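You operate a simulated robot arm through the tools that you are given. There is no shell and no other tool.

Carry out the task below with a simulated robot arm. There is one attempt and no reset: what you move stays moved.

Task
Put things in order on the top of the lab bench. At the end: the silver black-handled lance stands where the white filter stood; the ribbed green filter stands where the silver black-handled lance stood; the white filter stands where the brown small box stood; the brown small box from the top of the lab bench is on the silver small steel tray; whatever was shut is shut again. Leave all else as you found it, and nothing knocked over.

It is judged by the outcome, as a careful person would: the job done as asked, and still so three seconds after it is handed in. It fails if anything else is knocked over, pushed out of place, dropped, spilled or broken.

Robot
A 7-joint arm with a two-finger parallel gripper, fixed in place. Base frame: the origin is at the foot of the arm, x ahead of it, y to its left, z up; the work surface is at about z = 0.9. Units: m, degrees, N and s.
With the tool pointing down near the work surface it reaches from about 0.1 to 0.64 m from the base axis. Its first joint turns from -66.0 to 66.0 degrees. Payload 1.57 kg.
The tool frame sits at the grasp point between the pads (the TCP): z along the fingers, y along the line on which they close. The tips reach 0.03 m beyond it. The gripper opens to 0.08 m. The fingers are 0.017 m wide and 0.012 m thick; the gripper's body (0.04 by 0.082 m) begins 0.08 m behind the TCP.
Orientation is that of the tool frame in the base frame, as [roll, pitch, yaw] about the fixed x, y, z axes, in that order (R = Rz(yaw) Ry(pitch) Rx(roll)). With the fingers straight down and closing along the base's y, the tool's x points along the base's -x, its y along +y and its z along -z.

Tools
- The arm moves only by the tool drive_tool. Its argument "plan" is a list of rows, each a list of 3 entries, a list of its own where there are three numbers: the shift along the base's x, y, z in m, then the turn, a rotation vector about the base's x, y, z in degrees, then the finger opening in m, from 0 to 0.08. In form: [[[x, y, z], [wx, wy, wz], gripper], ...]. A call has 1 to 20 rows; each row is the pose to reach, as a shift and turn from the pose commanded when the call began. Each row takes 0.2 s and may step no farther than 0.05 m and 8.6 degrees from the row before; otherwise, or with a gripper value out of range, the whole call is refused. A pose out of reach is approached as far as the arm can. The call stops where the force on the tool passes 40 N (or 10 N more than at its start, if that is more) or the arm is blocked; 0.2 s more then pass. The fingers move at their own pace (about 0.072 m/s each) and stop on an object; they squeeze with about 41 N. The grip force told is the motor's: it shows also when the fingers shut on nothing. Time passes only in rows, and 0.2 s behind the last, so rows that repeat a pose let the fingers close. It gives the time, the measured TCP pose, the force on the tool (base axes), the opening and the grip force at its end, in the units of the frame above (readings bear some noise), with the torque about the TCP (base axes, N m) and any sound that the robot's microphone picked up.
- Cameras (640 x 400 px; columns grow to the right, rows downward): "scene" is fixed at [0.0791, 0.4634, 1.4225]; the picture's right is [-0.45, -0.89, 0.00], its down [-0.52, 0.26, -0.82] and it looks along [0.73, -0.37, -0.58] (base axes); focal length 252 px, centre (320, 200). "wrist" rides on the gripper at [0.072, -0.007, -0.122] in the tool frame; the picture's right is [0.09, 1.00, 0.00], its down [-0.84, 0.08, -0.54] and it looks along [-0.54, 0.05, 0.84] (tool axes); focal length 238 px, centre (320, 200). There is no depth. A picture from a camera that has moved, and an enlarged one, comes with that camera's place and axes in the base frame and with its lens.
- get_image(camera): a new picture of that camera. The clock stands still meanwhile.
- enlarge(camera, box): a new picture of the part [left, top, right, bottom] of that camera's present view, enlarged. The clock stands still meanwhile.
- sign_off(): hands the job in; it is judged then, once.

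Nothing tells you positions but the pictures and the camera data. Unless the task says otherwise, let go and move clear before handing in.

The tools are called after "Request:" by a JSON object that holds its "op" and its "data". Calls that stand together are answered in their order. drive_tool: Moves the arm, as the interface text tells. Its arguments: {"type":"object","properties":{"plan":{"type":"array","items":{"type":"array"}}},"required":["plan"]} The other tools are called the same way: get_image (camera) takes a picture; enlarge (camera, box) takes an enlarged picture of a part of a camera's view; sign_off () hands the job in.

At the start:

```text
t: 0.0
eef_pos: [0.3049, 0.183, 1.2457]
tool_rot: [-180.0, -0.1, -180.0]
force: [0.0, -0.2, -0.4]
ft_torque: [-0.01, 0.01, 0.04]
grip_width: 0.0803
finger_force: 0.0
```

scene: 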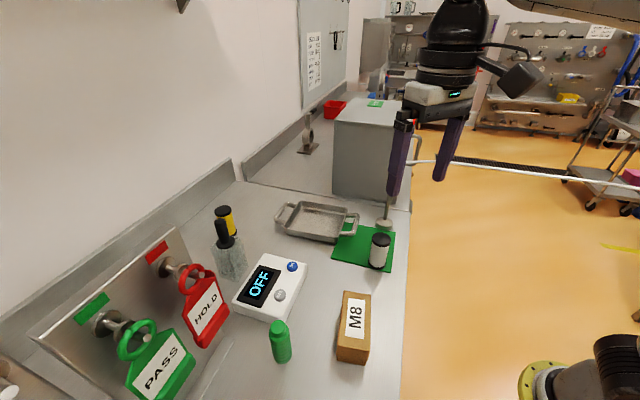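
wrist: 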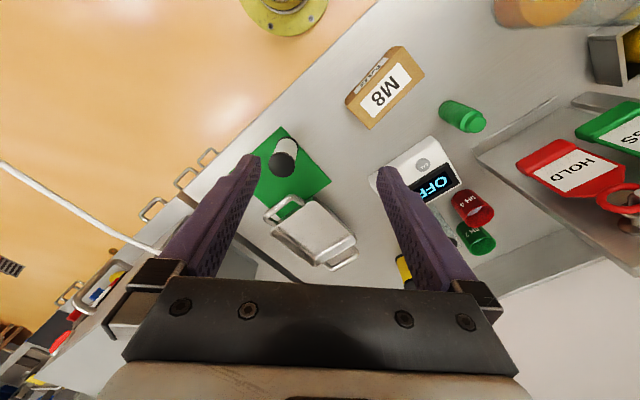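

I see a bench with a tray, a green mat with a white cylinder (filter), an M8 brown box, a green cylinder, an OFF device, and something with a black handle. I'll look closer before moving.

Request:
{"op": "enlarge", "data": {"camera": "scene", "box": [180, 180, 420, 380]}}

Request:
{"op": "enlarge", "data": {"camera": "wrist", "box": [230, 40, 510, 290]}}

Request:
{"op": "enlarge", "data": {"camera": "scene", "box": [240, 60, 440, 260]}}

```text
2.00 times, centred on (300, 280) of scene
camera zoom: at [0.0791, 0.4634, 1.4225], right [-0.45, -0.89, 0.0], down [-0.52, 0.26, -0.82], along [0.73, -0.37, -0.58], focal length 504 px, centre (360, 40)
```

zoom: 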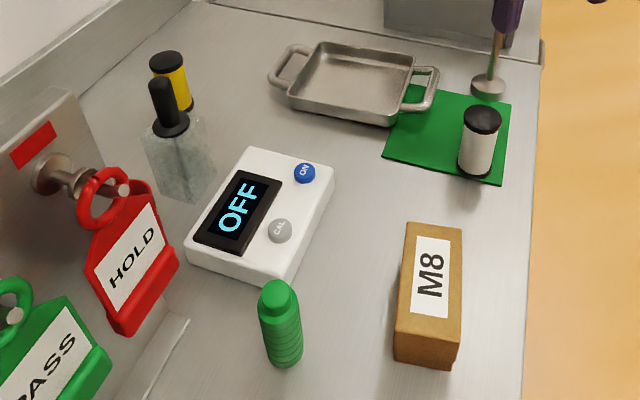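

```text
1.60 times, centred on (370, 165) of wrist
camera zoom: at [0.2325, 0.1773, 1.3671], right [-0.09, 1.0, 0.0], down [0.84, 0.08, 0.54], along [0.54, 0.05, -0.84], focal length 381 px, centre (240, 256)
```

zoom: 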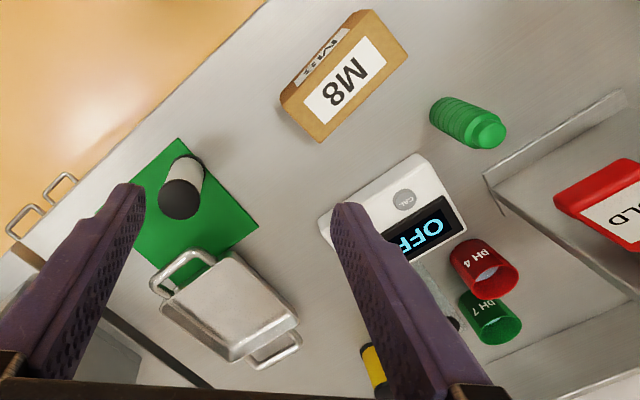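

```text
2.00 times, centred on (340, 160) of scene
camera zoom: at [0.0791, 0.4634, 1.4225], right [-0.45, -0.89, 0.0], down [-0.52, 0.26, -0.82], along [0.73, -0.37, -0.58], focal length 504 px, centre (280, 280)
```

zoom: 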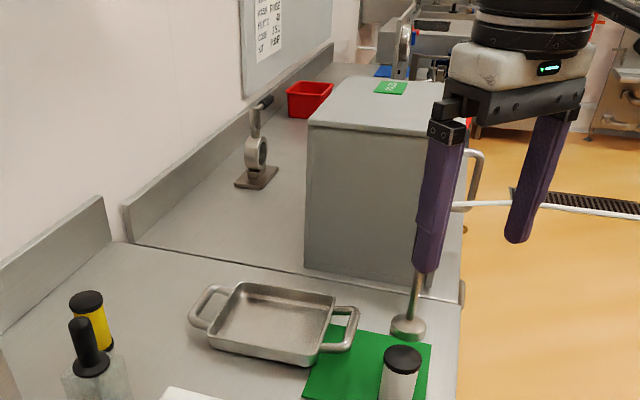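

The silver rod behind the left finger, around (0.53, -0.01), may be the lance. I'll move the arm aside in -y to see it properly.

Request:
{"op": "drive_tool", "data": {"plan": [[[0, -0.045, 0], [0, 0, 0], 0.08], [[0, -0.09, 0], [0, 0, 0], 0.08], [[0, -0.135, 0], [0, 0, 0], 0.08], [[0, -0.18, 0], [0, 0, 0], 0.08], [[0, -0.22, 0], [0, 0, 0], 0.08]]}}

Request:
{"op": "get_image", "data": {"camera": "scene"}}

Request:
{"op": "get_image", "data": {"camera": "wrist"}}

Request:
{"op": "enlarge", "data": {"camera": "scene", "box": [250, 120, 450, 280]}}

```text
t: 1.2
eef_pos: [0.3048, -0.0374, 1.2473]
tool_rot: [180.0, 0.0, -180.0]
force: [-0.3, 0.7, -0.1]
ft_torque: [0.05, -0.01, -0.03]
grip_width: 0.0798
finger_force: 0.1
```

```text
taken
```

scene: 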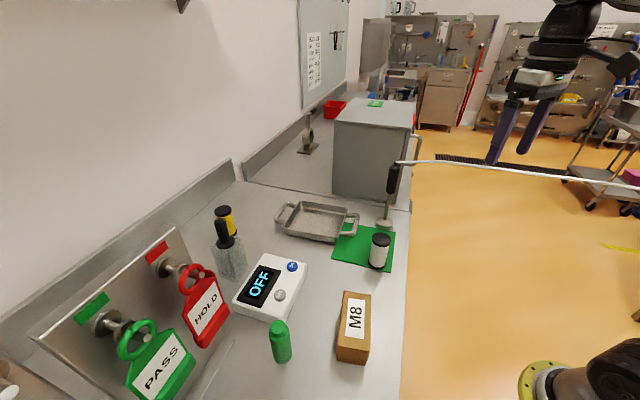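

```text
taken
camera wrist: at [0.232, -0.0432, 1.3677], right [-0.09, 1.0, 0.0], down [0.84, 0.08, 0.54], along [0.54, 0.05, -0.84], focal length 238 px, centre (320, 200)
```

wrist: 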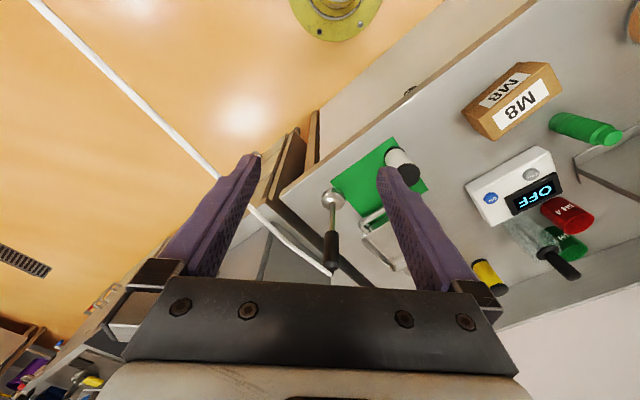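

```text
2.50 times, centred on (350, 200) of scene
camera zoom: at [0.0791, 0.4634, 1.4225], right [-0.45, -0.89, 0.0], down [-0.52, 0.26, -0.82], along [0.73, -0.37, -0.58], focal length 630 px, centre (245, 200)
```

zoom: 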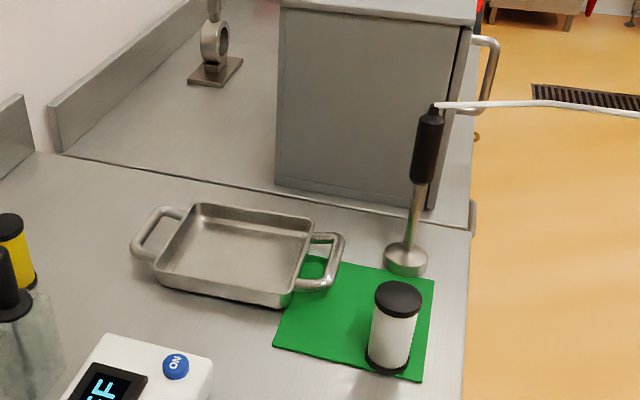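

The lance stands on its bell foot near (0.53, -0.01), and a white cable leads from its top off to the right. I'll move over the middle of the bench to measure the tray, mat and box with the wrist camera.

Request:
{"op": "drive_tool", "data": {"plan": [[[0.015, 0.047, 0], [0, 0, 0], 0.08], [[0.03, 0.094, 0], [0, 0, 0], 0.08], [[0.045, 0.141, 0], [0, 0, 0], 0.08], [[0.06, 0.188, 0], [0, 0, 0], 0.08], [[0.08, 0.23, 0], [0, 0, 0], 0.08], [[0.08, 0.23, 0], [0, 0, 0], 0.08]]}}

Request:
{"op": "get_image", "data": {"camera": "wrist"}}

Request:
{"op": "enlarge", "data": {"camera": "wrist", "box": [240, 100, 440, 280]}}

```text
t: 2.6
eef_pos: [0.3834, 0.1938, 1.2452]
tool_rot: [179.9, 0.1, -180.0]
force: [0.5, 0.3, 0.8]
ft_torque: [-0.02, 0.01, 0.0]
grip_width: 0.0799
finger_force: 0.0
```

```text
taken
camera wrist: at [0.3122, 0.1877, 1.3658], right [-0.09, 1.0, 0.0], down [0.84, 0.08, 0.54], along [0.54, 0.05, -0.84], focal length 238 px, centre (320, 200)
```

wrist: 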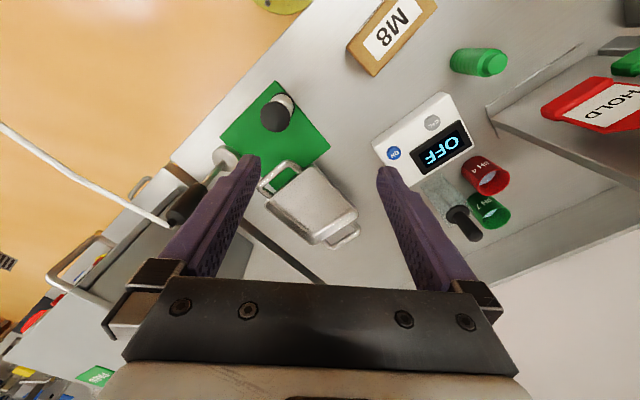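

```text
2.22 times, centred on (340, 190) of wrist
camera zoom: at [0.3122, 0.1877, 1.3658], right [-0.09, 1.0, 0.0], down [0.84, 0.08, 0.54], along [0.54, 0.05, -0.84], focal length 530 px, centre (276, 222)
```

zoom: 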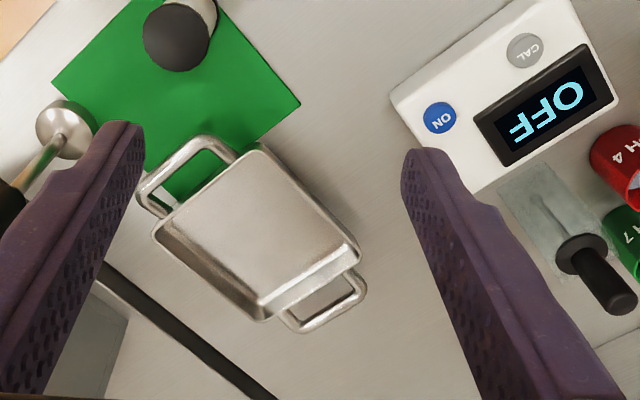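

The tray spans about 0.15 × 0.14 m and is centred near (0.618, 0.199). Next I'll back off toward the base to see the box, both filters and the mat from nearer above.

Request:
{"op": "drive_tool", "data": {"plan": [[[-0.045, 0.01, 0], [0, 0, 0], 0.08], [[-0.09, 0.025, 0], [0, 0, 0], 0.08], [[-0.135, 0.04, -0.01], [0, 0, 0], 0.08], [[-0.175, 0.06, -0.02], [0, 0, 0], 0.08], [[-0.21, 0.09, -0.03], [0, 0, 0], 0.08], [[-0.23, 0.1, -0.03], [0, 0, 0], 0.08], [[-0.23, 0.1, -0.03], [0, 0, 0], 0.08]]}}

Request:
{"op": "get_image", "data": {"camera": "wrist"}}

Request:
{"op": "enlarge", "data": {"camera": "wrist", "box": [230, 50, 450, 200]}}

Request:
{"op": "enlarge", "data": {"camera": "scene", "box": [260, 280, 400, 380]}}

```text
t: 4.2
eef_pos: [0.1528, 0.2957, 1.2148]
tool_rot: [-180.0, 0.0, -180.0]
force: [0.0, 0.1, 0.6]
ft_torque: [0.04, 0.0, -0.02]
grip_width: 0.0799
finger_force: 0.2
```

```text
taken
camera wrist: at [0.0815, 0.2892, 1.3366], right [-0.09, 1.0, 0.0], down [0.84, 0.08, 0.54], along [0.54, 0.05, -0.84], focal length 238 px, centre (320, 200)
```

wrist: 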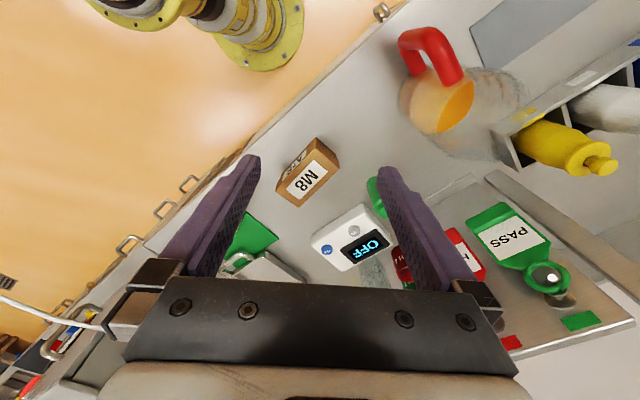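

```text
2.67 times, centred on (340, 125) of wrist
camera zoom: at [0.0815, 0.2892, 1.3366], right [-0.09, 1.0, 0.0], down [0.84, 0.08, 0.54], along [0.54, 0.05, -0.84], focal length 636 px, centre (267, 400)
```

zoom: 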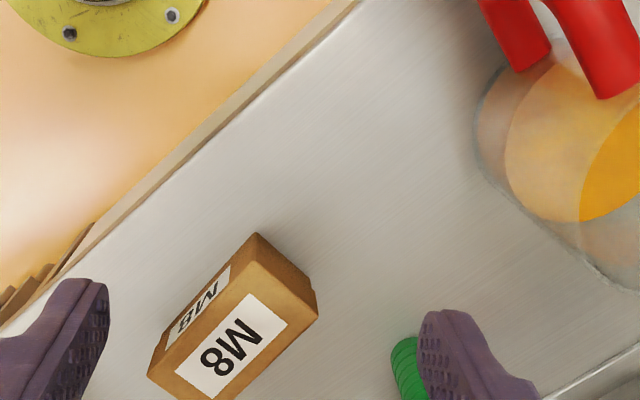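

```text
4.00 times, centred on (330, 330) of scene
camera zoom: at [0.0791, 0.4634, 1.4225], right [-0.45, -0.89, 0.0], down [-0.52, 0.26, -0.82], along [0.73, -0.37, -0.58], focal length 1007 px, centre (280, -320)
```

zoom: 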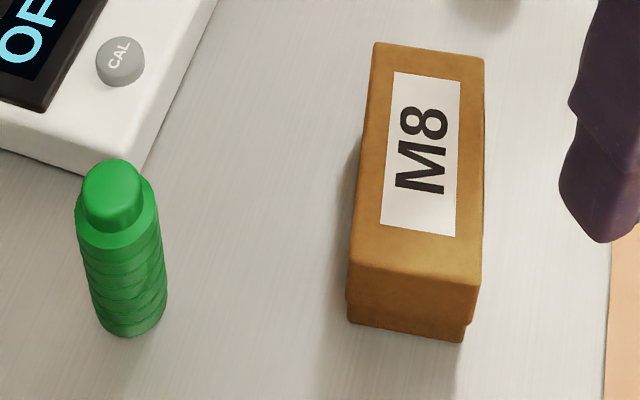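

The box measures about 0.113 × 0.057 × 0.056 m, centred at (0.284, 0.283) with its long axis at -37°. I'll go above it with matching yaw, then check alignment before descending.

Request:
{"op": "drive_tool", "data": {"plan": [[[0.026, -0.002, -0.025], [0, 0, -7.4], 0.08], [[0.052, -0.004, -0.05], [0, 0, -14.8], 0.08], [[0.078, -0.007, -0.075], [0, 0, -22.2], 0.08], [[0.104, -0.009, -0.1], [0, 0, -29.6], 0.08], [[0.13, -0.0114, -0.135], [0, 0, -36.8], 0.08], [[0.13, -0.0114, -0.165], [0, 0, -36.8], 0.08], [[0.13, -0.0114, -0.165], [0, 0, -36.8], 0.08]]}}

Request:
{"op": "get_image", "data": {"camera": "wrist"}}

Request:
{"op": "get_image", "data": {"camera": "scene"}}

```text
t: 5.8
eef_pos: [0.2852, 0.2815, 1.0491]
tool_rot: [180.0, 0.1, 143.2]
force: [0.1, -0.6, 0.6]
ft_torque: [0.01, 0.01, -0.01]
grip_width: 0.0802
finger_force: 0.1
```

```text
taken
camera wrist: at [0.2239, 0.3207, 1.1708], right [0.52, 0.85, 0.0], down [0.72, -0.44, 0.54], along [0.46, -0.28, -0.84], focal length 238 px, centre (320, 200)
```

wrist: 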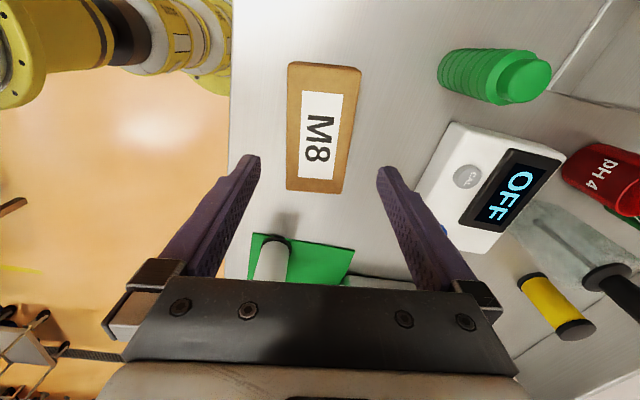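

```text
taken
```

scene: 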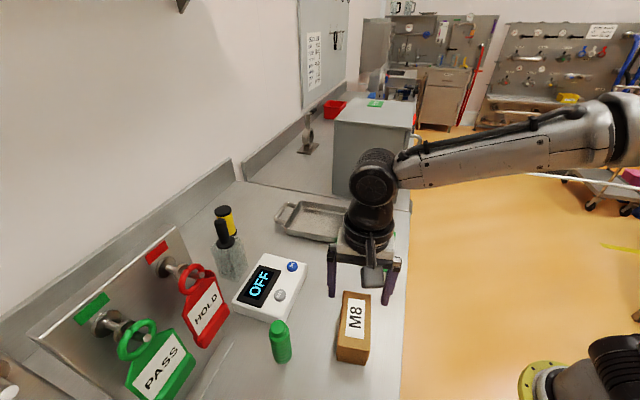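

The gripper lines up with the box in both position and yaw. I'll descend, close, then lift straight up.

Request:
{"op": "drive_tool", "data": {"plan": [[[0, 0, -0.035], [0, 0, 0], 0.08], [[0, 0, -0.07], [0, 0, 0], 0.08], [[0, 0, -0.103], [0, 0, 0], 0.08], [[0, 0, -0.103], [0, 0, 0], 0.05], [[0, 0, -0.103], [0, 0, 0], 0.05], [[0, 0, -0.103], [0, 0, 0], 0.05]]}}

```text
t: 7.2
eef_pos: [0.2828, 0.2819, 0.9457]
tool_rot: [-179.9, 0.0, 143.2]
force: [0.1, -0.3, 0.3]
ft_torque: [0.02, -0.02, 0.01]
grip_width: 0.0577
finger_force: 41.0
```

Gripped at 0.0577 m, which matches the box width. I'll lift and carry it over to the tray, then look before lowering.

Request:
{"op": "drive_tool", "data": {"plan": [[[0, 0, 0.045], [0, 0, 0], 0.05], [[0, 0, 0.09], [0, 0, 0], 0.05], [[0, 0, 0.134], [0, 0, 0], 0.05], [[0.0405, -0.012, 0.134], [0, 0, -0.7], 0.05], [[0.081, -0.024, 0.134], [0, 0, -1.3], 0.05], [[0.1215, -0.036, 0.134], [0, 0, -2], 0.05], [[0.162, -0.0485, 0.134], [0, 0, -2.6], 0.05], [[0.2025, -0.0605, 0.134], [0, 0, -3.3], 0.05], [[0.243, -0.0725, 0.134], [0, 0, -3.9], 0.05], [[0.2835, -0.085, 0.134], [0, 0, -4.6], 0.05], [[0.324, -0.097, 0.134], [0, 0, -5.2], 0.05], [[0.324, -0.097, 0.134], [0, 0, -5.2], 0.05]]}}

Request:
{"op": "get_image", "data": {"camera": "wrist"}}

Request:
{"op": "get_image", "data": {"camera": "scene"}}

```text
t: 9.8
eef_pos: [0.5748, 0.1835, 1.0734]
tool_rot: [-180.0, -0.1, 138.0]
force: [0.4, -0.5, -1.4]
ft_torque: [-0.01, 0.01, 0.02]
grip_width: 0.0575
finger_force: 41.1
out of reach, approached as far as the arm can: row 11, 12
```

```text
taken
camera wrist: at [0.5181, 0.2263, 1.1945], right [0.6, 0.8, 0.0], down [0.67, -0.5, 0.54], along [0.43, -0.32, -0.84], focal length 238 px, centre (320, 200)
```

wrist: 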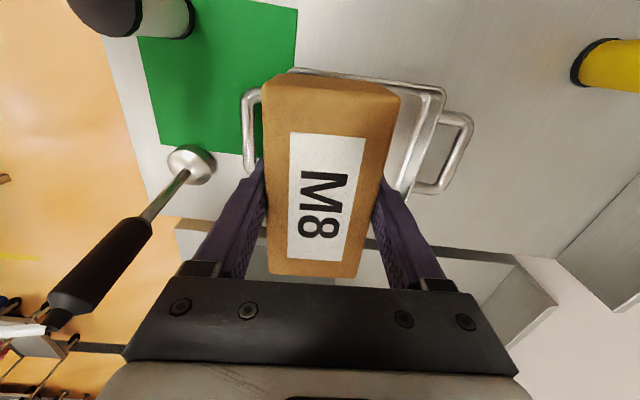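

```text
taken
```

scene: 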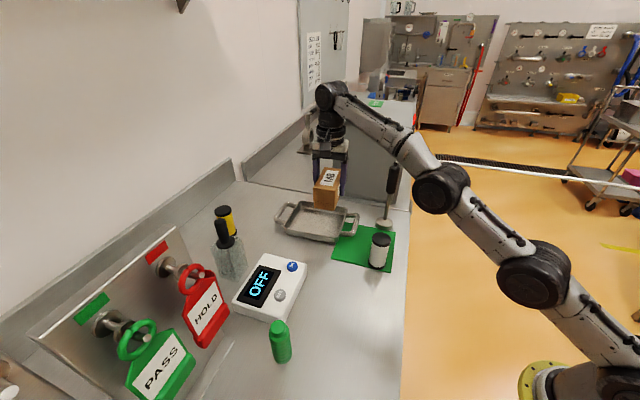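

The box is held level above the tray, and the arm is just at its reach limit at this height. Reach grows lower down, so I'll descend partway and check the pose.

Request:
{"op": "drive_tool", "data": {"plan": [[[0, 0, -0.02], [0, 0, 0], 0.05], [[0, 0, -0.04], [0, 0, 0], 0.05], [[0, 0, -0.06], [0, 0, 0], 0.05], [[0, 0, -0.075], [0, 0, 0], 0.05], [[0, 0, -0.075], [0, 0, 0], 0.05]]}}

Request:
{"op": "get_image", "data": {"camera": "wrist"}}

Request:
{"op": "enlarge", "data": {"camera": "scene", "box": [250, 100, 450, 280]}}

```text
t: 11.0
eef_pos: [0.5764, 0.1831, 0.9994]
tool_rot: [179.9, -0.1, 138.0]
force: [-0.3, 1.1, -2.5]
ft_torque: [0.0, -0.01, 0.02]
grip_width: 0.0575
finger_force: 40.8
```

```text
taken
camera wrist: at [0.5182, 0.2277, 1.1208], right [0.6, 0.8, 0.0], down [0.67, -0.5, 0.54], along [0.43, -0.32, -0.84], focal length 238 px, centre (320, 200)
```

wrist: 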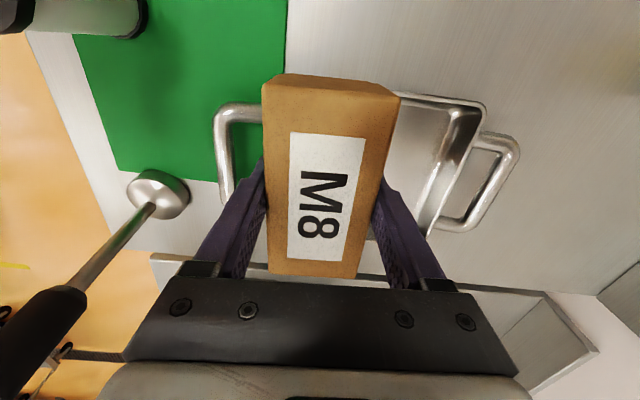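

```text
2.22 times, centred on (350, 190) of scene
camera zoom: at [0.0791, 0.4634, 1.4225], right [-0.45, -0.89, 0.0], down [-0.52, 0.26, -0.82], along [0.73, -0.37, -0.58], focal length 560 px, centre (253, 222)
```

zoom: 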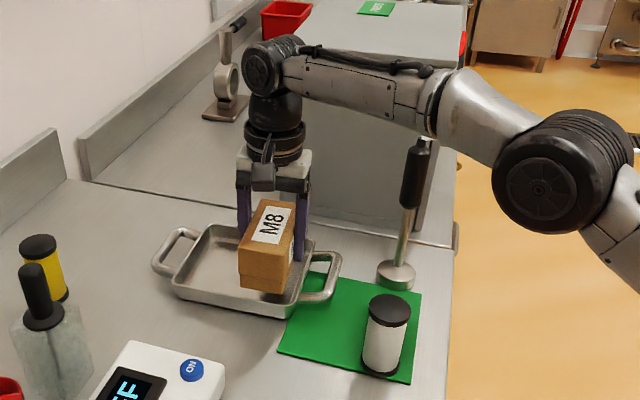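

At this height the arm should reach farther. I'll shift outward to about (0.607, 0.186), keeping clear of the tray rim.

Request:
{"op": "drive_tool", "data": {"plan": [[[0.01, 0.001, -0.003], [0, 0, 0], 0.05], [[0.02, 0.002, -0.006], [0, 0, 0], 0.05], [[0.031, 0.003, -0.01], [0, 0, 0], 0.05], [[0.031, 0.003, -0.01], [0, 0, 0], 0.05]]}}

Request:
{"op": "enlarge", "data": {"camera": "scene", "box": [270, 160, 370, 260]}}

Request:
{"op": "get_image", "data": {"camera": "wrist"}}

```text
t: 12.0
eef_pos: [0.605, 0.1862, 0.9896]
tool_rot: [180.0, 0.0, 137.9]
force: [0.0, 0.2, -1.5]
ft_torque: [0.0, 0.01, 0.01]
grip_width: 0.0578
finger_force: 41.2
```

```text
4.00 times, centred on (320, 210) of scene
camera zoom: at [0.0792, 0.4634, 1.4225], right [-0.45, -0.89, 0.0], down [-0.52, 0.26, -0.82], along [0.73, -0.37, -0.58], focal length 1007 px, centre (320, 160)
```

zoom: 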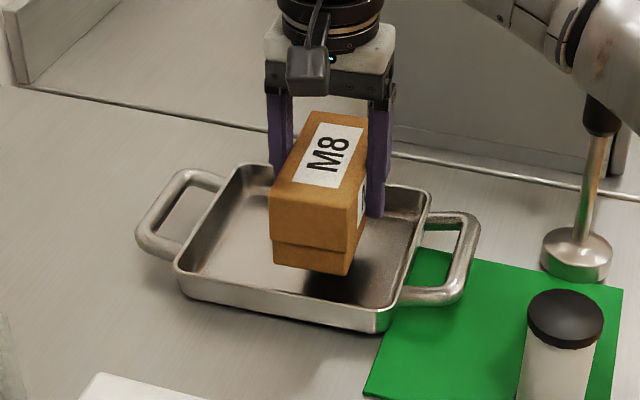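

```text
taken
camera wrist: at [0.5485, 0.2315, 1.1108], right [0.6, 0.8, 0.0], down [0.67, -0.5, 0.54], along [0.43, -0.32, -0.84], focal length 238 px, centre (320, 200)
```

wrist: 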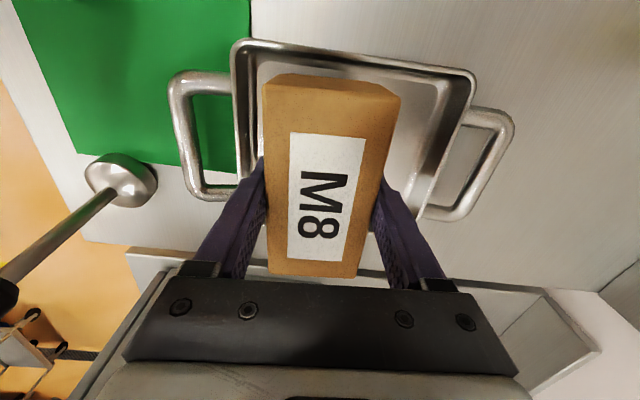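

The box is inside the rim on all sides and aligned with the tray. I'll lower it gently.

Request:
{"op": "drive_tool", "data": {"plan": [[[0, 0, -0.012], [0, 0, 0], 0.05], [[0, 0, -0.024], [0, 0, 0], 0.05], [[0, 0, -0.033], [0, 0, 0], 0.05], [[0, 0, -0.037], [0, 0, 0], 0.05], [[0, 0, -0.037], [0, 0, 0], 0.05]]}}

Request:
{"op": "enlarge", "data": {"camera": "scene", "box": [270, 160, 370, 260]}}

```text
t: 13.2
eef_pos: [0.6066, 0.1878, 0.9543]
tool_rot: [179.7, 0.1, 138.0]
force: [-1.5, -1.9, 13.9]
ft_torque: [0.13, 0.89, 0.08]
grip_width: 0.0574
finger_force: 40.5
```

```text
4.00 times, centred on (320, 210) of scene
camera zoom: at [0.0788, 0.4632, 1.4226], right [-0.45, -0.89, 0.0], down [-0.52, 0.26, -0.82], along [0.73, -0.37, -0.58], focal length 1007 px, centre (320, 160)
```

zoom: 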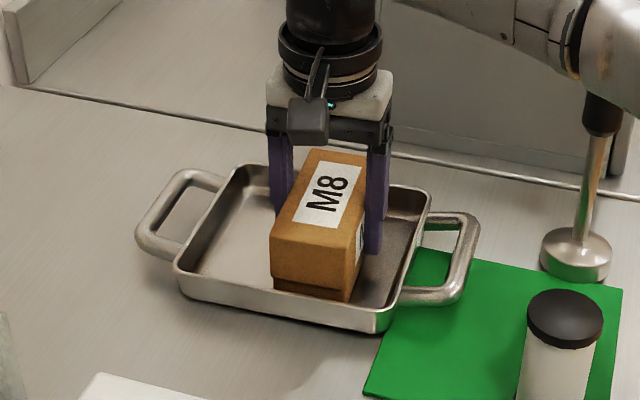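

The box is resting on the tray floor, shown by the 14 N contact force. I'll open moderately and lift clear.

Request:
{"op": "drive_tool", "data": {"plan": [[[0, 0, 0.001], [0, 0, 0], 0.072], [[0, 0, 0.001], [0, 0, 0], 0.072], [[0, 0, 0.02], [0, 0, 0], 0.072], [[0, 0, 0.045], [0, 0, 0], 0.072], [[-0.03, -0.005, 0.07], [0, 0, 0], 0.072], [[-0.07, -0.01, 0.11], [0, 0, 0], 0.072], [[-0.1, -0.015, 0.15], [0, 0, 0], 0.072], [[-0.1, -0.015, 0.15], [0, 0, 0], 0.072]]}}

Request:
{"op": "get_image", "data": {"camera": "wrist"}}

Request:
{"op": "get_image", "data": {"camera": "scene"}}

```text
refused: row 6 steps farther than a row can; nothing moved
```

```text
taken
camera wrist: at [0.5489, 0.2313, 1.0748], right [0.6, 0.8, 0.0], down [0.67, -0.5, 0.54], along [0.44, -0.32, -0.84], focal length 238 px, centre (320, 200)
```

wrist: 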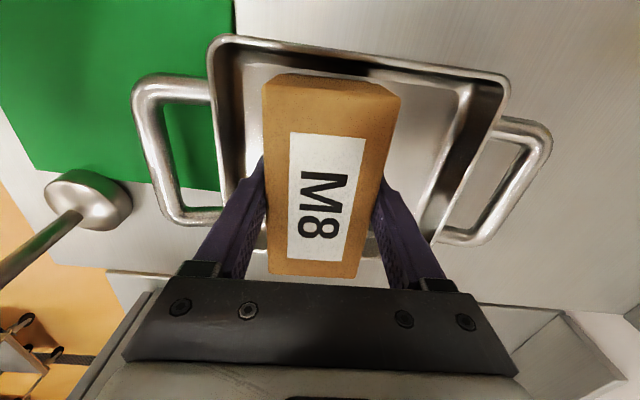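

```text
taken
```

scene: 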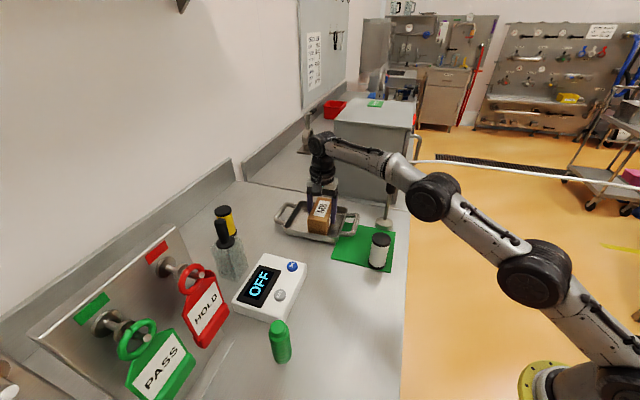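

One step was too large, so nothing moved and the box still sits well within the tray. I'll repeat the release with smaller steps.

Request:
{"op": "drive_tool", "data": {"plan": [[[0, 0, 0.001], [0, 0, 0], 0.072], [[0, 0, 0.001], [0, 0, 0], 0.072], [[0, 0, 0.02], [0, 0, 0], 0.072], [[0, 0, 0.045], [0, 0, 0], 0.072], [[-0.025, -0.005, 0.065], [0, 0, 0], 0.072], [[-0.055, -0.01, 0.095], [0, 0, 0], 0.072], [[-0.085, -0.015, 0.125], [0, 0, 0], 0.072], [[-0.115, -0.015, 0.155], [0, 0, 0], 0.072], [[-0.115, -0.015, 0.155], [0, 0, 0], 0.072]]}}

Request:
{"op": "get_image", "data": {"camera": "wrist"}}

Request:
{"op": "get_image", "data": {"camera": "scene"}}

```text
t: 15.2
eef_pos: [0.492, 0.1744, 1.106]
tool_rot: [-180.0, -0.1, 138.0]
force: [0.3, 0.3, -0.3]
ft_torque: [-0.02, 0.01, -0.01]
grip_width: 0.0722
finger_force: 0.0
```

```text
taken
camera wrist: at [0.4338, 0.2183, 1.2281], right [0.6, 0.8, 0.0], down [0.67, -0.5, 0.54], along [0.43, -0.32, -0.84], focal length 238 px, centre (320, 200)
```

wrist: 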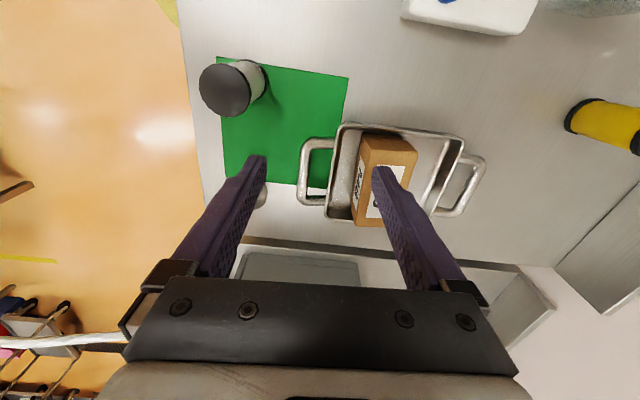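

```text
taken
```

scene: 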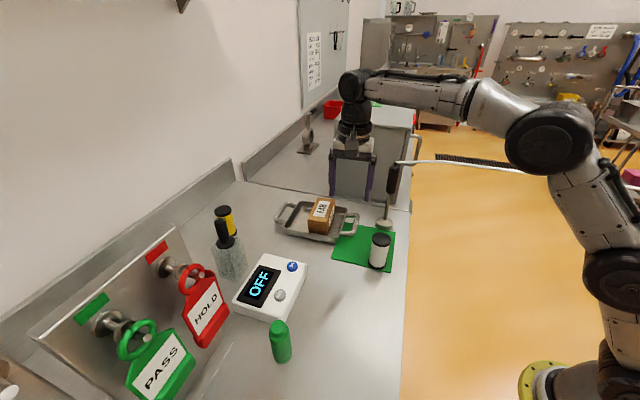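

The box sits properly on the tray. Next is the white filter at about (0.405, 0.131), so I'll hover over it to verify.

Request:
{"op": "drive_tool", "data": {"plan": [[[-0.03, -0.015, 0], [0, 0, 0], 0.08], [[-0.06, -0.03, -0.01], [0, 0, 0], 0.08], [[-0.087, -0.043, -0.02], [0, 0, 0], 0.08], [[-0.087, -0.043, -0.027], [0, 0, 0], 0.08], [[-0.087, -0.043, -0.027], [0, 0, 0], 0.08]]}}

Request:
{"op": "get_image", "data": {"camera": "wrist"}}

Request:
{"op": "enlarge", "data": {"camera": "scene", "box": [300, 130, 460, 290]}}

```text
t: 16.4
eef_pos: [0.4044, 0.1291, 1.0796]
tool_rot: [-180.0, -0.1, 138.1]
force: [0.2, 0.5, 1.0]
ft_torque: [0.01, 0.0, 0.02]
grip_width: 0.0799
finger_force: 0.0
```

```text
taken
camera wrist: at [0.3472, 0.1729, 1.2013], right [0.6, 0.8, 0.0], down [0.67, -0.5, 0.54], along [0.43, -0.32, -0.84], focal length 238 px, centre (320, 200)
```

wrist: 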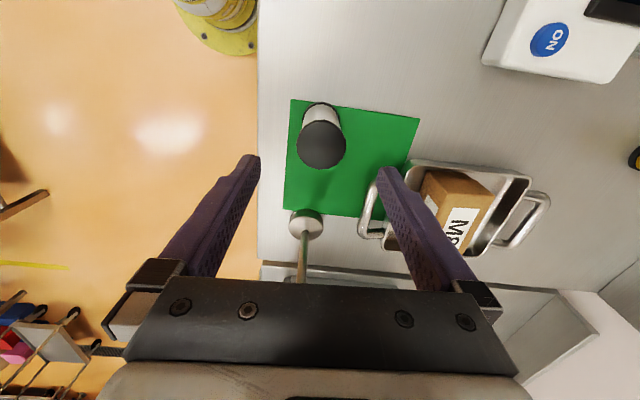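

```text
2.50 times, centred on (380, 210) of scene
camera zoom: at [0.0791, 0.4634, 1.4225], right [-0.45, -0.89, 0.0], down [-0.52, 0.26, -0.82], along [0.73, -0.37, -0.58], focal length 630 px, centre (170, 175)
```

zoom: 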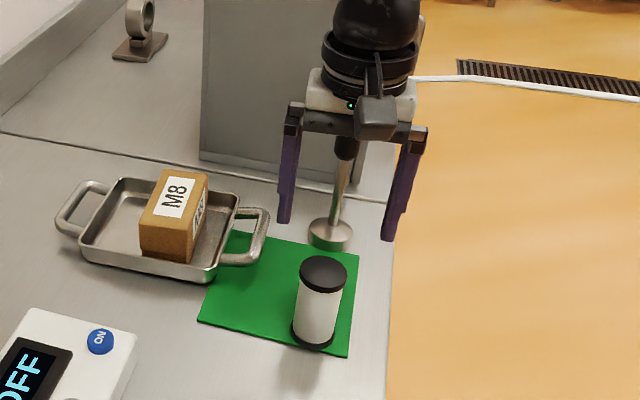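

The gripper is centred over the filter, whose top is near z = 1.00. I'll descend to z ≈ 0.96 and grip.

Request:
{"op": "drive_tool", "data": {"plan": [[[0, 0, -0.03], [0, 0, 0], 0.08], [[0, 0, -0.06], [0, 0, 0], 0.08], [[0, 0, -0.09], [0, 0, 0], 0.08], [[0, 0, -0.12], [0, 0, 0], 0.08], [[0, 0, -0.12], [0, 0, 0], 0.04], [[0, 0, -0.12], [0, 0, 0], 0.03], [[0, 0, -0.12], [0, 0, 0], 0.03], [[0, 0, -0.12], [0, 0, 0], 0.03]]}}

Request:
{"op": "get_image", "data": {"camera": "wrist"}}

Request:
{"op": "enlarge", "data": {"camera": "scene", "box": [300, 130, 460, 290]}}

```text
t: 18.2
eef_pos: [0.4057, 0.1286, 0.9608]
tool_rot: [-179.9, 0.0, 138.0]
force: [-0.5, -0.7, -0.1]
ft_torque: [-0.01, 0.06, -0.02]
grip_width: 0.0446
finger_force: 41.3
```

```text
taken
camera wrist: at [0.3477, 0.1728, 1.0814], right [0.6, 0.8, 0.0], down [0.67, -0.5, 0.54], along [0.43, -0.32, -0.84], focal length 238 px, centre (320, 200)
```

wrist: 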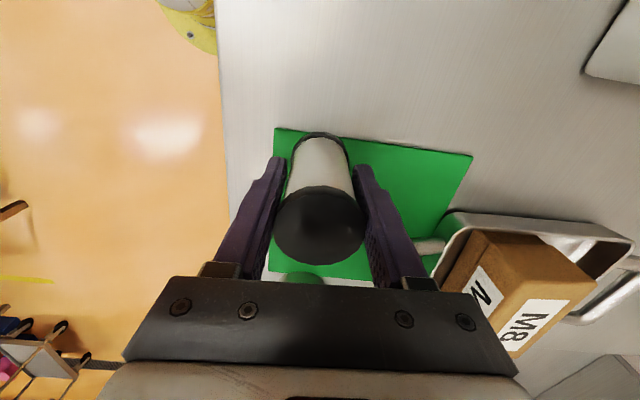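

```text
2.50 times, centred on (380, 210) of scene
camera zoom: at [0.0791, 0.4634, 1.4225], right [-0.45, -0.89, 0.0], down [-0.52, 0.26, -0.82], along [0.73, -0.37, -0.58], focal length 630 px, centre (170, 175)
```

zoom: 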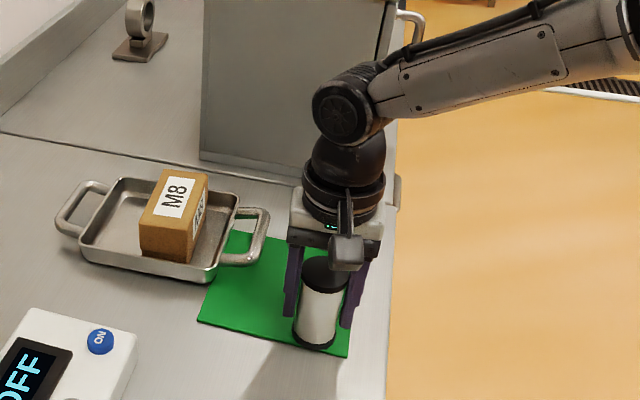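

The white filter is gripped at 0.0446 m. I'll lift it and carry it to the box's old spot at (0.283, 0.283), then check before setting it down.

Request:
{"op": "drive_tool", "data": {"plan": [[[0, 0, 0.035], [0, 0, 0], 0.03], [[0, 0, 0.075], [0, 0, 0], 0.03], [[0, 0, 0.115], [0, 0, 0], 0.03], [[-0.0245, 0.031, 0.115], [0, 0, 0], 0.03], [[-0.049, 0.062, 0.115], [0, 0, 0], 0.03], [[-0.0735, 0.093, 0.115], [0, 0, 0], 0.03], [[-0.098, 0.124, 0.115], [0, 0, 0], 0.03], [[-0.1225, 0.1545, 0.115], [0, 0, 0], 0.03], [[-0.1225, 0.1545, 0.075], [0, 0, 0], 0.03], [[-0.1225, 0.1545, 0.035], [0, 0, 0], 0.03], [[-0.1225, 0.1545, 0.02], [0, 0, 0], 0.03], [[-0.1225, 0.1545, 0.02], [0, 0, 0], 0.03]]}}

Request:
{"op": "get_image", "data": {"camera": "scene"}}

Request:
{"op": "enlarge", "data": {"camera": "scene", "box": [260, 280, 420, 380]}}

```text
t: 20.8
eef_pos: [0.2827, 0.284, 0.9823]
tool_rot: [180.0, 0.0, 137.9]
force: [-0.7, -0.1, 0.0]
ft_torque: [-0.05, -0.02, 0.0]
grip_width: 0.0445
finger_force: 40.9
```

```text
taken
```

scene: 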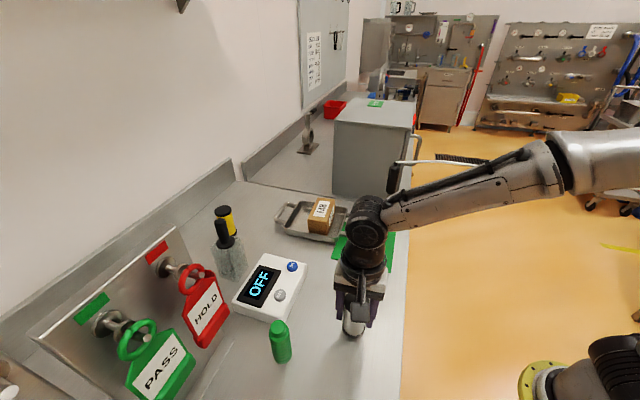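

```text
4.00 times, centred on (340, 330) of scene
camera zoom: at [0.0791, 0.4634, 1.4225], right [-0.45, -0.89, 0.0], down [-0.52, 0.26, -0.82], along [0.73, -0.37, -0.58], focal length 1007 px, centre (240, -320)
```

zoom: 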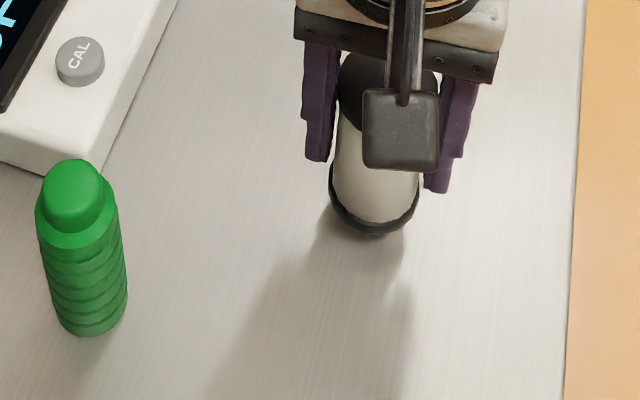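

The filter hangs upright about 2 cm above the box's old spot. I'll lower it gently to contact.

Request:
{"op": "drive_tool", "data": {"plan": [[[0, 0, -0.01], [0, 0, 0], 0.03], [[0, 0, -0.018], [0, 0, 0], 0.03], [[0, 0, -0.021], [0, 0, 0], 0.03], [[0, 0, -0.023], [0, 0, 0], 0.03], [[0, 0, -0.023], [0, 0, 0], 0.03]]}}

```text
t: 22.0
eef_pos: [0.2828, 0.2834, 0.959]
tool_rot: [179.8, 0.0, 137.9]
force: [-4.9, -3.5, 21.7]
ft_torque: [-0.4, 0.33, 0.02]
grip_width: 0.0446
finger_force: 40.9
```

It is in contact with the bench. I'll ease off a touch, open, and lift away.

Request:
{"op": "drive_tool", "data": {"plan": [[[0, 0, 0.001], [0, 0, 0], 0.03], [[0, 0, 0.001], [0, 0, 0], 0.06], [[0, 0, 0.001], [0, 0, 0], 0.08], [[0, 0, 0.001], [0, 0, 0], 0.08], [[0, 0, 0.03], [0, 0, 0], 0.08], [[0, 0, 0.07], [0, 0, 0], 0.08], [[0, 0, 0.115], [0, 0, 0], 0.08], [[0, 0, 0.155], [0, 0, 0], 0.08], [[0, 0, 0.155], [0, 0, 0], 0.08]]}}

Request:
{"op": "get_image", "data": {"camera": "scene"}}

Request:
{"op": "get_image", "data": {"camera": "wrist"}}

```text
t: 24.0
eef_pos: [0.2802, 0.2835, 1.1125]
tool_rot: [-180.0, 0.0, 138.0]
force: [0.3, -0.3, -0.3]
ft_torque: [0.01, -0.01, 0.0]
grip_width: 0.0802
finger_force: 0.0
```

```text
taken
```

scene: 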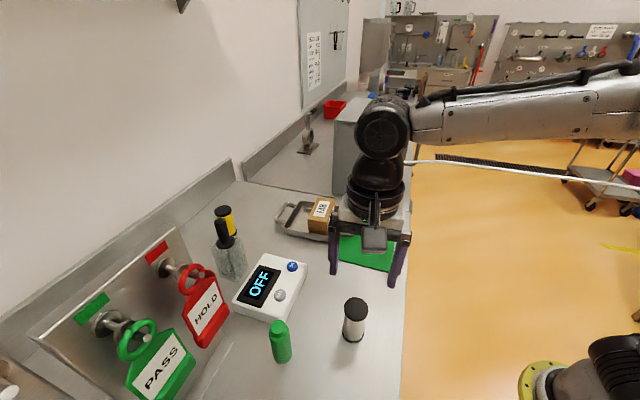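

```text
taken
camera wrist: at [0.2226, 0.3283, 1.2339], right [0.6, 0.8, 0.0], down [0.67, -0.5, 0.54], along [0.43, -0.32, -0.84], focal length 238 px, centre (320, 200)
```

wrist: 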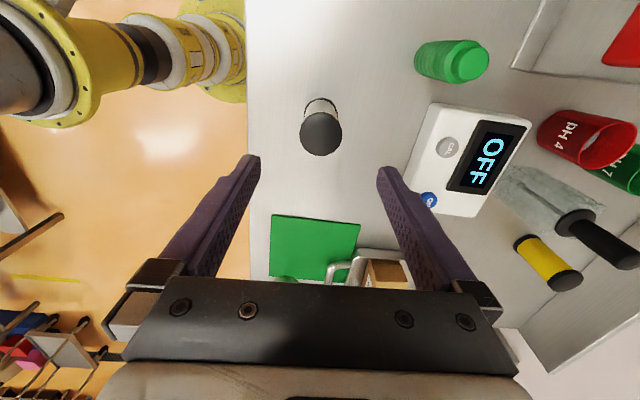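

The white filter stands upright at the box's spot. Before touching the lance I want to know where its cable leads, so I'll rise and turn the wrist camera toward -y.

Request:
{"op": "drive_tool", "data": {"plan": [[[0.009, -0.02, 0.019], [0, 0, -8.3], 0.08], [[0.018, -0.04, 0.038], [0, 0, -16.6], 0.08], [[0.027, -0.06, 0.057], [0, 0, -24.9], 0.08], [[0.036, -0.08, 0.076], [0, 0, -33.2], 0.08], [[0.045, -0.1, 0.095], [0, 0, -41.5], 0.08], [[0.054, -0.12, 0.114], [0, 0, -49.8], 0.08], [[0.063, -0.14, 0.133], [0, 0, -58.1], 0.08], [[0.072, -0.16, 0.152], [0, 0, -66.4], 0.08], [[0.08, -0.18, 0.17], [0, 0, -74.7], 0.08], [[0.08, -0.18, 0.17], [0, 0, -74.7], 0.08]]}}

Request:
{"op": "get_image", "data": {"camera": "scene"}}

Request:
{"op": "get_image", "data": {"camera": "wrist"}}

```text
t: 26.2
eef_pos: [0.361, 0.1026, 1.2828]
tool_rot: [-179.9, 0.0, 63.2]
force: [1.3, -0.2, -0.7]
ft_torque: [0.01, -0.03, -0.01]
grip_width: 0.08
finger_force: 0.1
```

```text
taken
```

scene: 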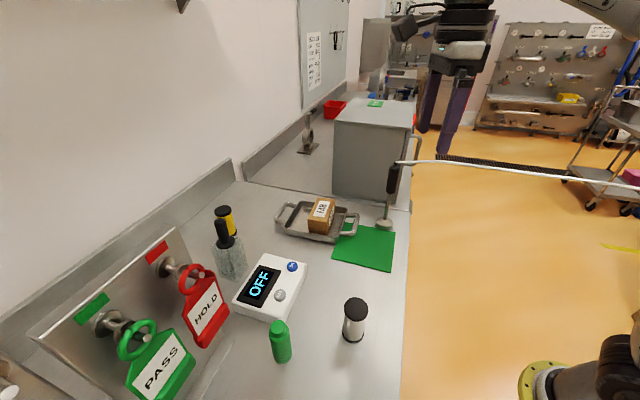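

```text
taken
camera wrist: at [0.389, 0.1709, 1.4042], right [0.93, -0.37, 0.0], down [-0.31, -0.78, 0.54], along [-0.2, -0.5, -0.84], focal length 238 px, centre (320, 200)
```

wrist: 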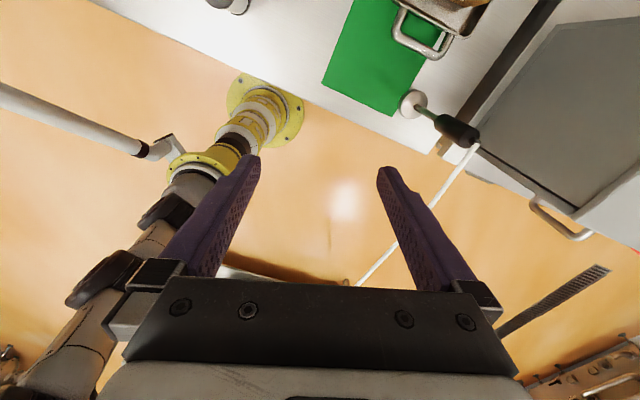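

The cable runs from the lance's top toward -y, hidden below the gripper body in this view. I'll tilt the camera outward briefly to see where it ends.

Request:
{"op": "drive_tool", "data": {"plan": [[[0, 0, 0], [-7.5, 3, 0], 0.08], [[0, 0, 0], [-15, 6, 0], 0.08], [[0, 0, 0], [-22.5, 9, 0], 0.08], [[0, 0, 0], [-30, 12, 0], 0.08], [[0, 0, 0], [-37, 14.7, 0], 0.08], [[0, 0, 0], [-37, 14.7, 0], 0.08]]}}

Request:
{"op": "get_image", "data": {"camera": "wrist"}}

Request:
{"op": "get_image", "data": {"camera": "scene"}}

```text
t: 27.6
eef_pos: [0.3404, 0.0751, 1.2026]
tool_rot: [176.2, 37.2, 62.0]
force: [0.0, 0.2, 0.0]
ft_torque: [0.0, 0.01, -0.01]
grip_width: 0.08
finger_force: 0.0
out of reach, approached as far as the arm can: row 1, 2, 3, 4, 5, 6
```

```text
taken
camera wrist: at [0.3889, 0.1981, 1.255], right [0.93, -0.37, 0.0], down [-0.12, -0.32, 0.94], along [-0.35, -0.88, -0.34], focal length 238 px, centre (320, 200)
```

wrist: 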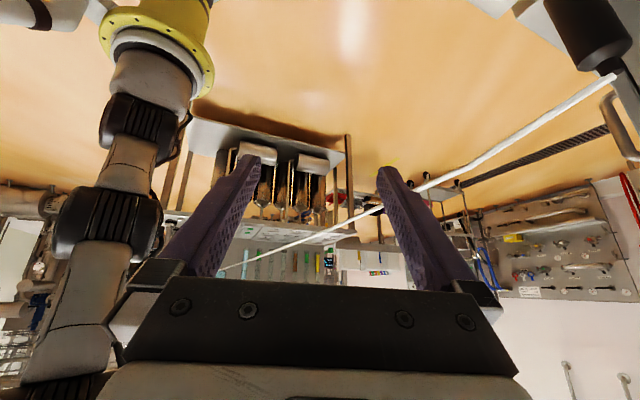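

```text
taken
```

scene: 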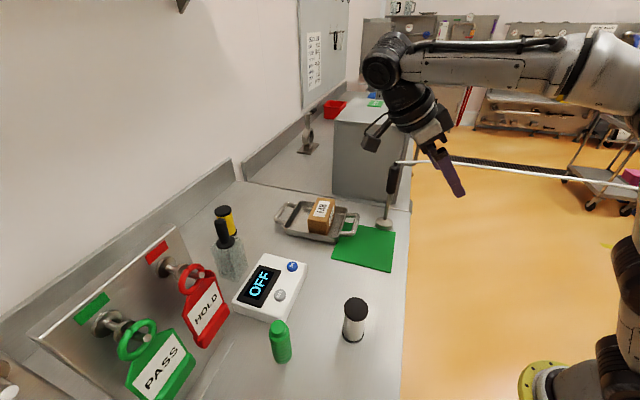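

The cable runs off roughly level toward (-x, -y), far behind the robot, so arms and fingers should stay on its +y side or above it. I'll undo the tilt and turn the tool back.

Request:
{"op": "drive_tool", "data": {"plan": [[[0, 0, 0], [7.5, -3, 0], 0.08], [[0, 0, 0], [15, -6, 0], 0.08], [[0, 0, 0], [22.5, -9, 0], 0.08], [[0, 0, 0], [30, -12, 0], 0.08], [[0, 0, 0], [37, -14.7, 0], 0.08], [[0, 0, 0.02], [37, -14.7, 0], 0.08], [[0, 0, 0.02], [37, -14.7, 0], 0.08]]}}

```text
t: 29.2
eef_pos: [0.3426, 0.0741, 1.2222]
tool_rot: [179.9, 0.0, 63.3]
force: [0.2, -0.6, -0.5]
ft_torque: [-0.01, -0.01, -0.03]
grip_width: 0.0797
finger_force: 0.1
```

Upright again. Now I'll rotate about vertical by +131.7° so the fingers will straddle the handle with the cable exiting between them.

Request:
{"op": "drive_tool", "data": {"plan": [[[0, 0, 0.002], [0, 0, 8.3], 0.08], [[0, 0, 0.004], [0, 0, 16.6], 0.08], [[0, 0, 0.006], [0, 0, 24.9], 0.08], [[0, 0, 0.008], [0, 0, 33.2], 0.08], [[0, 0, 0.01], [0, 0, 41.5], 0.08], [[0, 0, 0.012], [0, 0, 49.8], 0.08], [[0, 0, 0.014], [0, 0, 58.1], 0.08], [[0, 0, 0.016], [0, 0, 66.4], 0.08], [[0, 0, 0.018], [0, 0, 74.7], 0.08], [[0, 0, 0.02], [0, 0, 83], 0.08], [[0, 0, 0.022], [0, 0, 91.3], 0.08], [[0, 0, 0.024], [0, 0, 99.6], 0.08], [[0, 0, 0.026], [0, 0, 107.9], 0.08], [[0, 0, 0.028], [0, 0, 116.2], 0.08], [[0, 0, 0.03], [0, 0, 124.5], 0.08], [[0, 0, 0.03], [0, 0, 131.7], 0.08], [[0, 0, 0.03], [0, 0, 131.7], 0.08]]}}

Request:
{"op": "get_image", "data": {"camera": "wrist"}}

Request:
{"op": "enlarge", "data": {"camera": "scene", "box": [340, 140, 460, 240]}}

```text
t: 32.8
eef_pos: [0.3427, 0.0748, 1.252]
tool_rot: [-179.9, 0.0, -165.0]
force: [0.6, 0.1, 0.1]
ft_torque: [0.02, -0.03, -0.02]
grip_width: 0.0802
finger_force: 0.0
```

```text
taken
camera wrist: at [0.2741, 0.0498, 1.3733], right [-0.35, 0.94, 0.0], down [0.79, 0.29, 0.54], along [0.51, 0.19, -0.84], focal length 238 px, centre (320, 200)
```

wrist: 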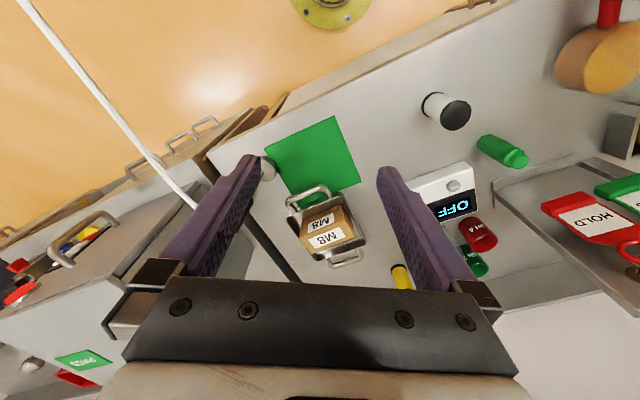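

```text
4.00 times, centred on (400, 190) of scene
camera zoom: at [0.0791, 0.4634, 1.4225], right [-0.45, -0.89, 0.0], down [-0.52, 0.26, -0.82], along [0.73, -0.37, -0.58], focal length 1007 px, centre (0, 240)
```

zoom: 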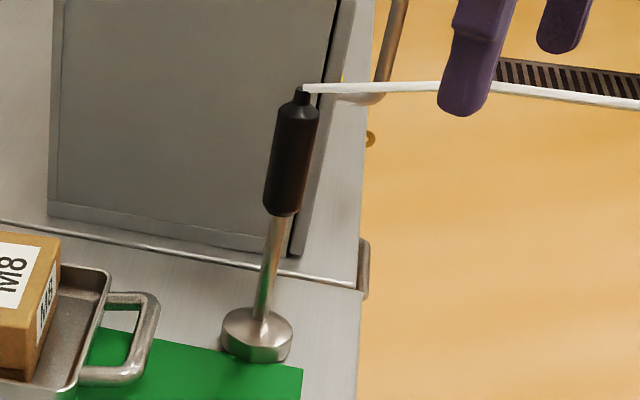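

The lance foot is at about (0.520, 0.017), and its black handle spans z ≈ 1.025–1.11 with the cable leaving the top at roughly 219°. I'll hover just above it and check alignment.

Request:
{"op": "drive_tool", "data": {"plan": [[[0.045, -0.0145, -0.015], [0, 0, 0], 0.08], [[0.09, -0.029, -0.03], [0, 0, 0], 0.08], [[0.135, -0.0435, -0.045], [0, 0, 0], 0.08], [[0.177, -0.058, -0.06], [0, 0, 0], 0.08], [[0.177, -0.058, -0.06], [0, 0, 0], 0.08]]}}

Request:
{"op": "get_image", "data": {"camera": "wrist"}}

Request:
{"op": "enlarge", "data": {"camera": "scene", "box": [320, 90, 480, 230]}}

```text
t: 34.0
eef_pos: [0.5181, 0.0152, 1.1913]
tool_rot: [-180.0, 0.0, -164.9]
force: [-0.1, 0.4, -0.8]
ft_torque: [0.01, -0.04, 0.02]
grip_width: 0.0799
finger_force: 0.2
```

```text
taken
camera wrist: at [0.451, -0.0083, 1.3123], right [-0.35, 0.94, 0.0], down [0.79, 0.29, 0.54], along [0.51, 0.19, -0.84], focal length 238 px, centre (320, 200)
```

wrist: 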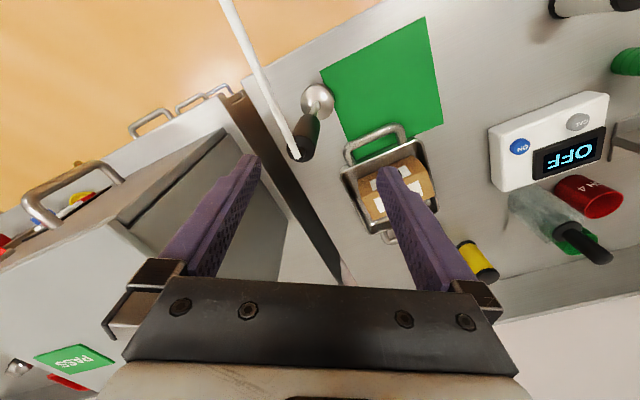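

```text
2.86 times, centred on (400, 160) of scene
camera zoom: at [0.0792, 0.4634, 1.4225], right [-0.45, -0.89, 0.0], down [-0.52, 0.26, -0.82], along [0.73, -0.37, -0.58], focal length 720 px, centre (91, 314)
```

zoom: 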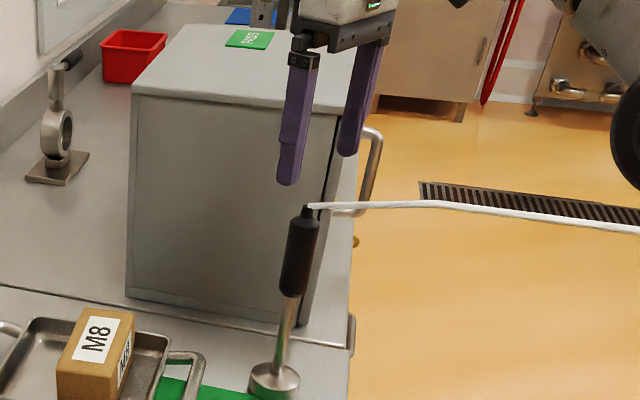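

Fingers hover above the lance. I'll enlarge the wrist view to judge any tilt and where exactly the handle's top is.

Request:
{"op": "enlarge", "data": {"camera": "wrist", "box": [260, 60, 380, 180]}}

Request:
{"op": "enlarge", "data": {"camera": "scene", "box": [360, 130, 440, 240]}}

```text
3.33 times, centred on (320, 120) of wrist
camera zoom: at [0.451, -0.0083, 1.3123], right [-0.35, 0.94, 0.0], down [0.79, 0.29, 0.54], along [0.51, 0.19, -0.84], focal length 794 px, centre (320, 467)
```

zoom: 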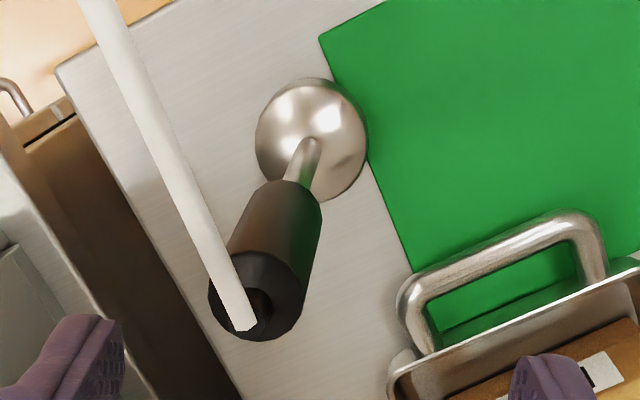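

```text
3.64 times, centred on (400, 185) of scene
camera zoom: at [0.0792, 0.4634, 1.4225], right [-0.45, -0.89, 0.0], down [-0.52, 0.26, -0.82], along [0.73, -0.37, -0.58], focal length 916 px, centre (29, 254)
```

zoom: 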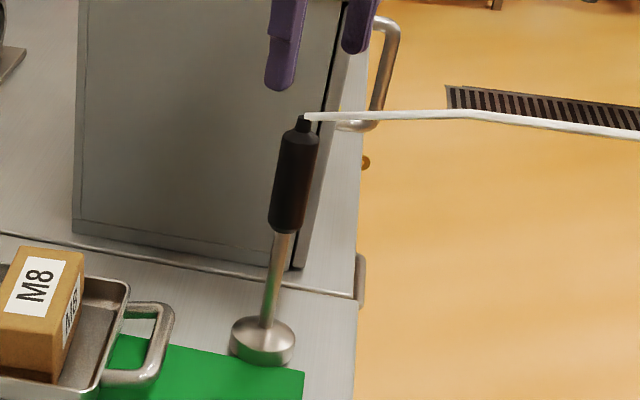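

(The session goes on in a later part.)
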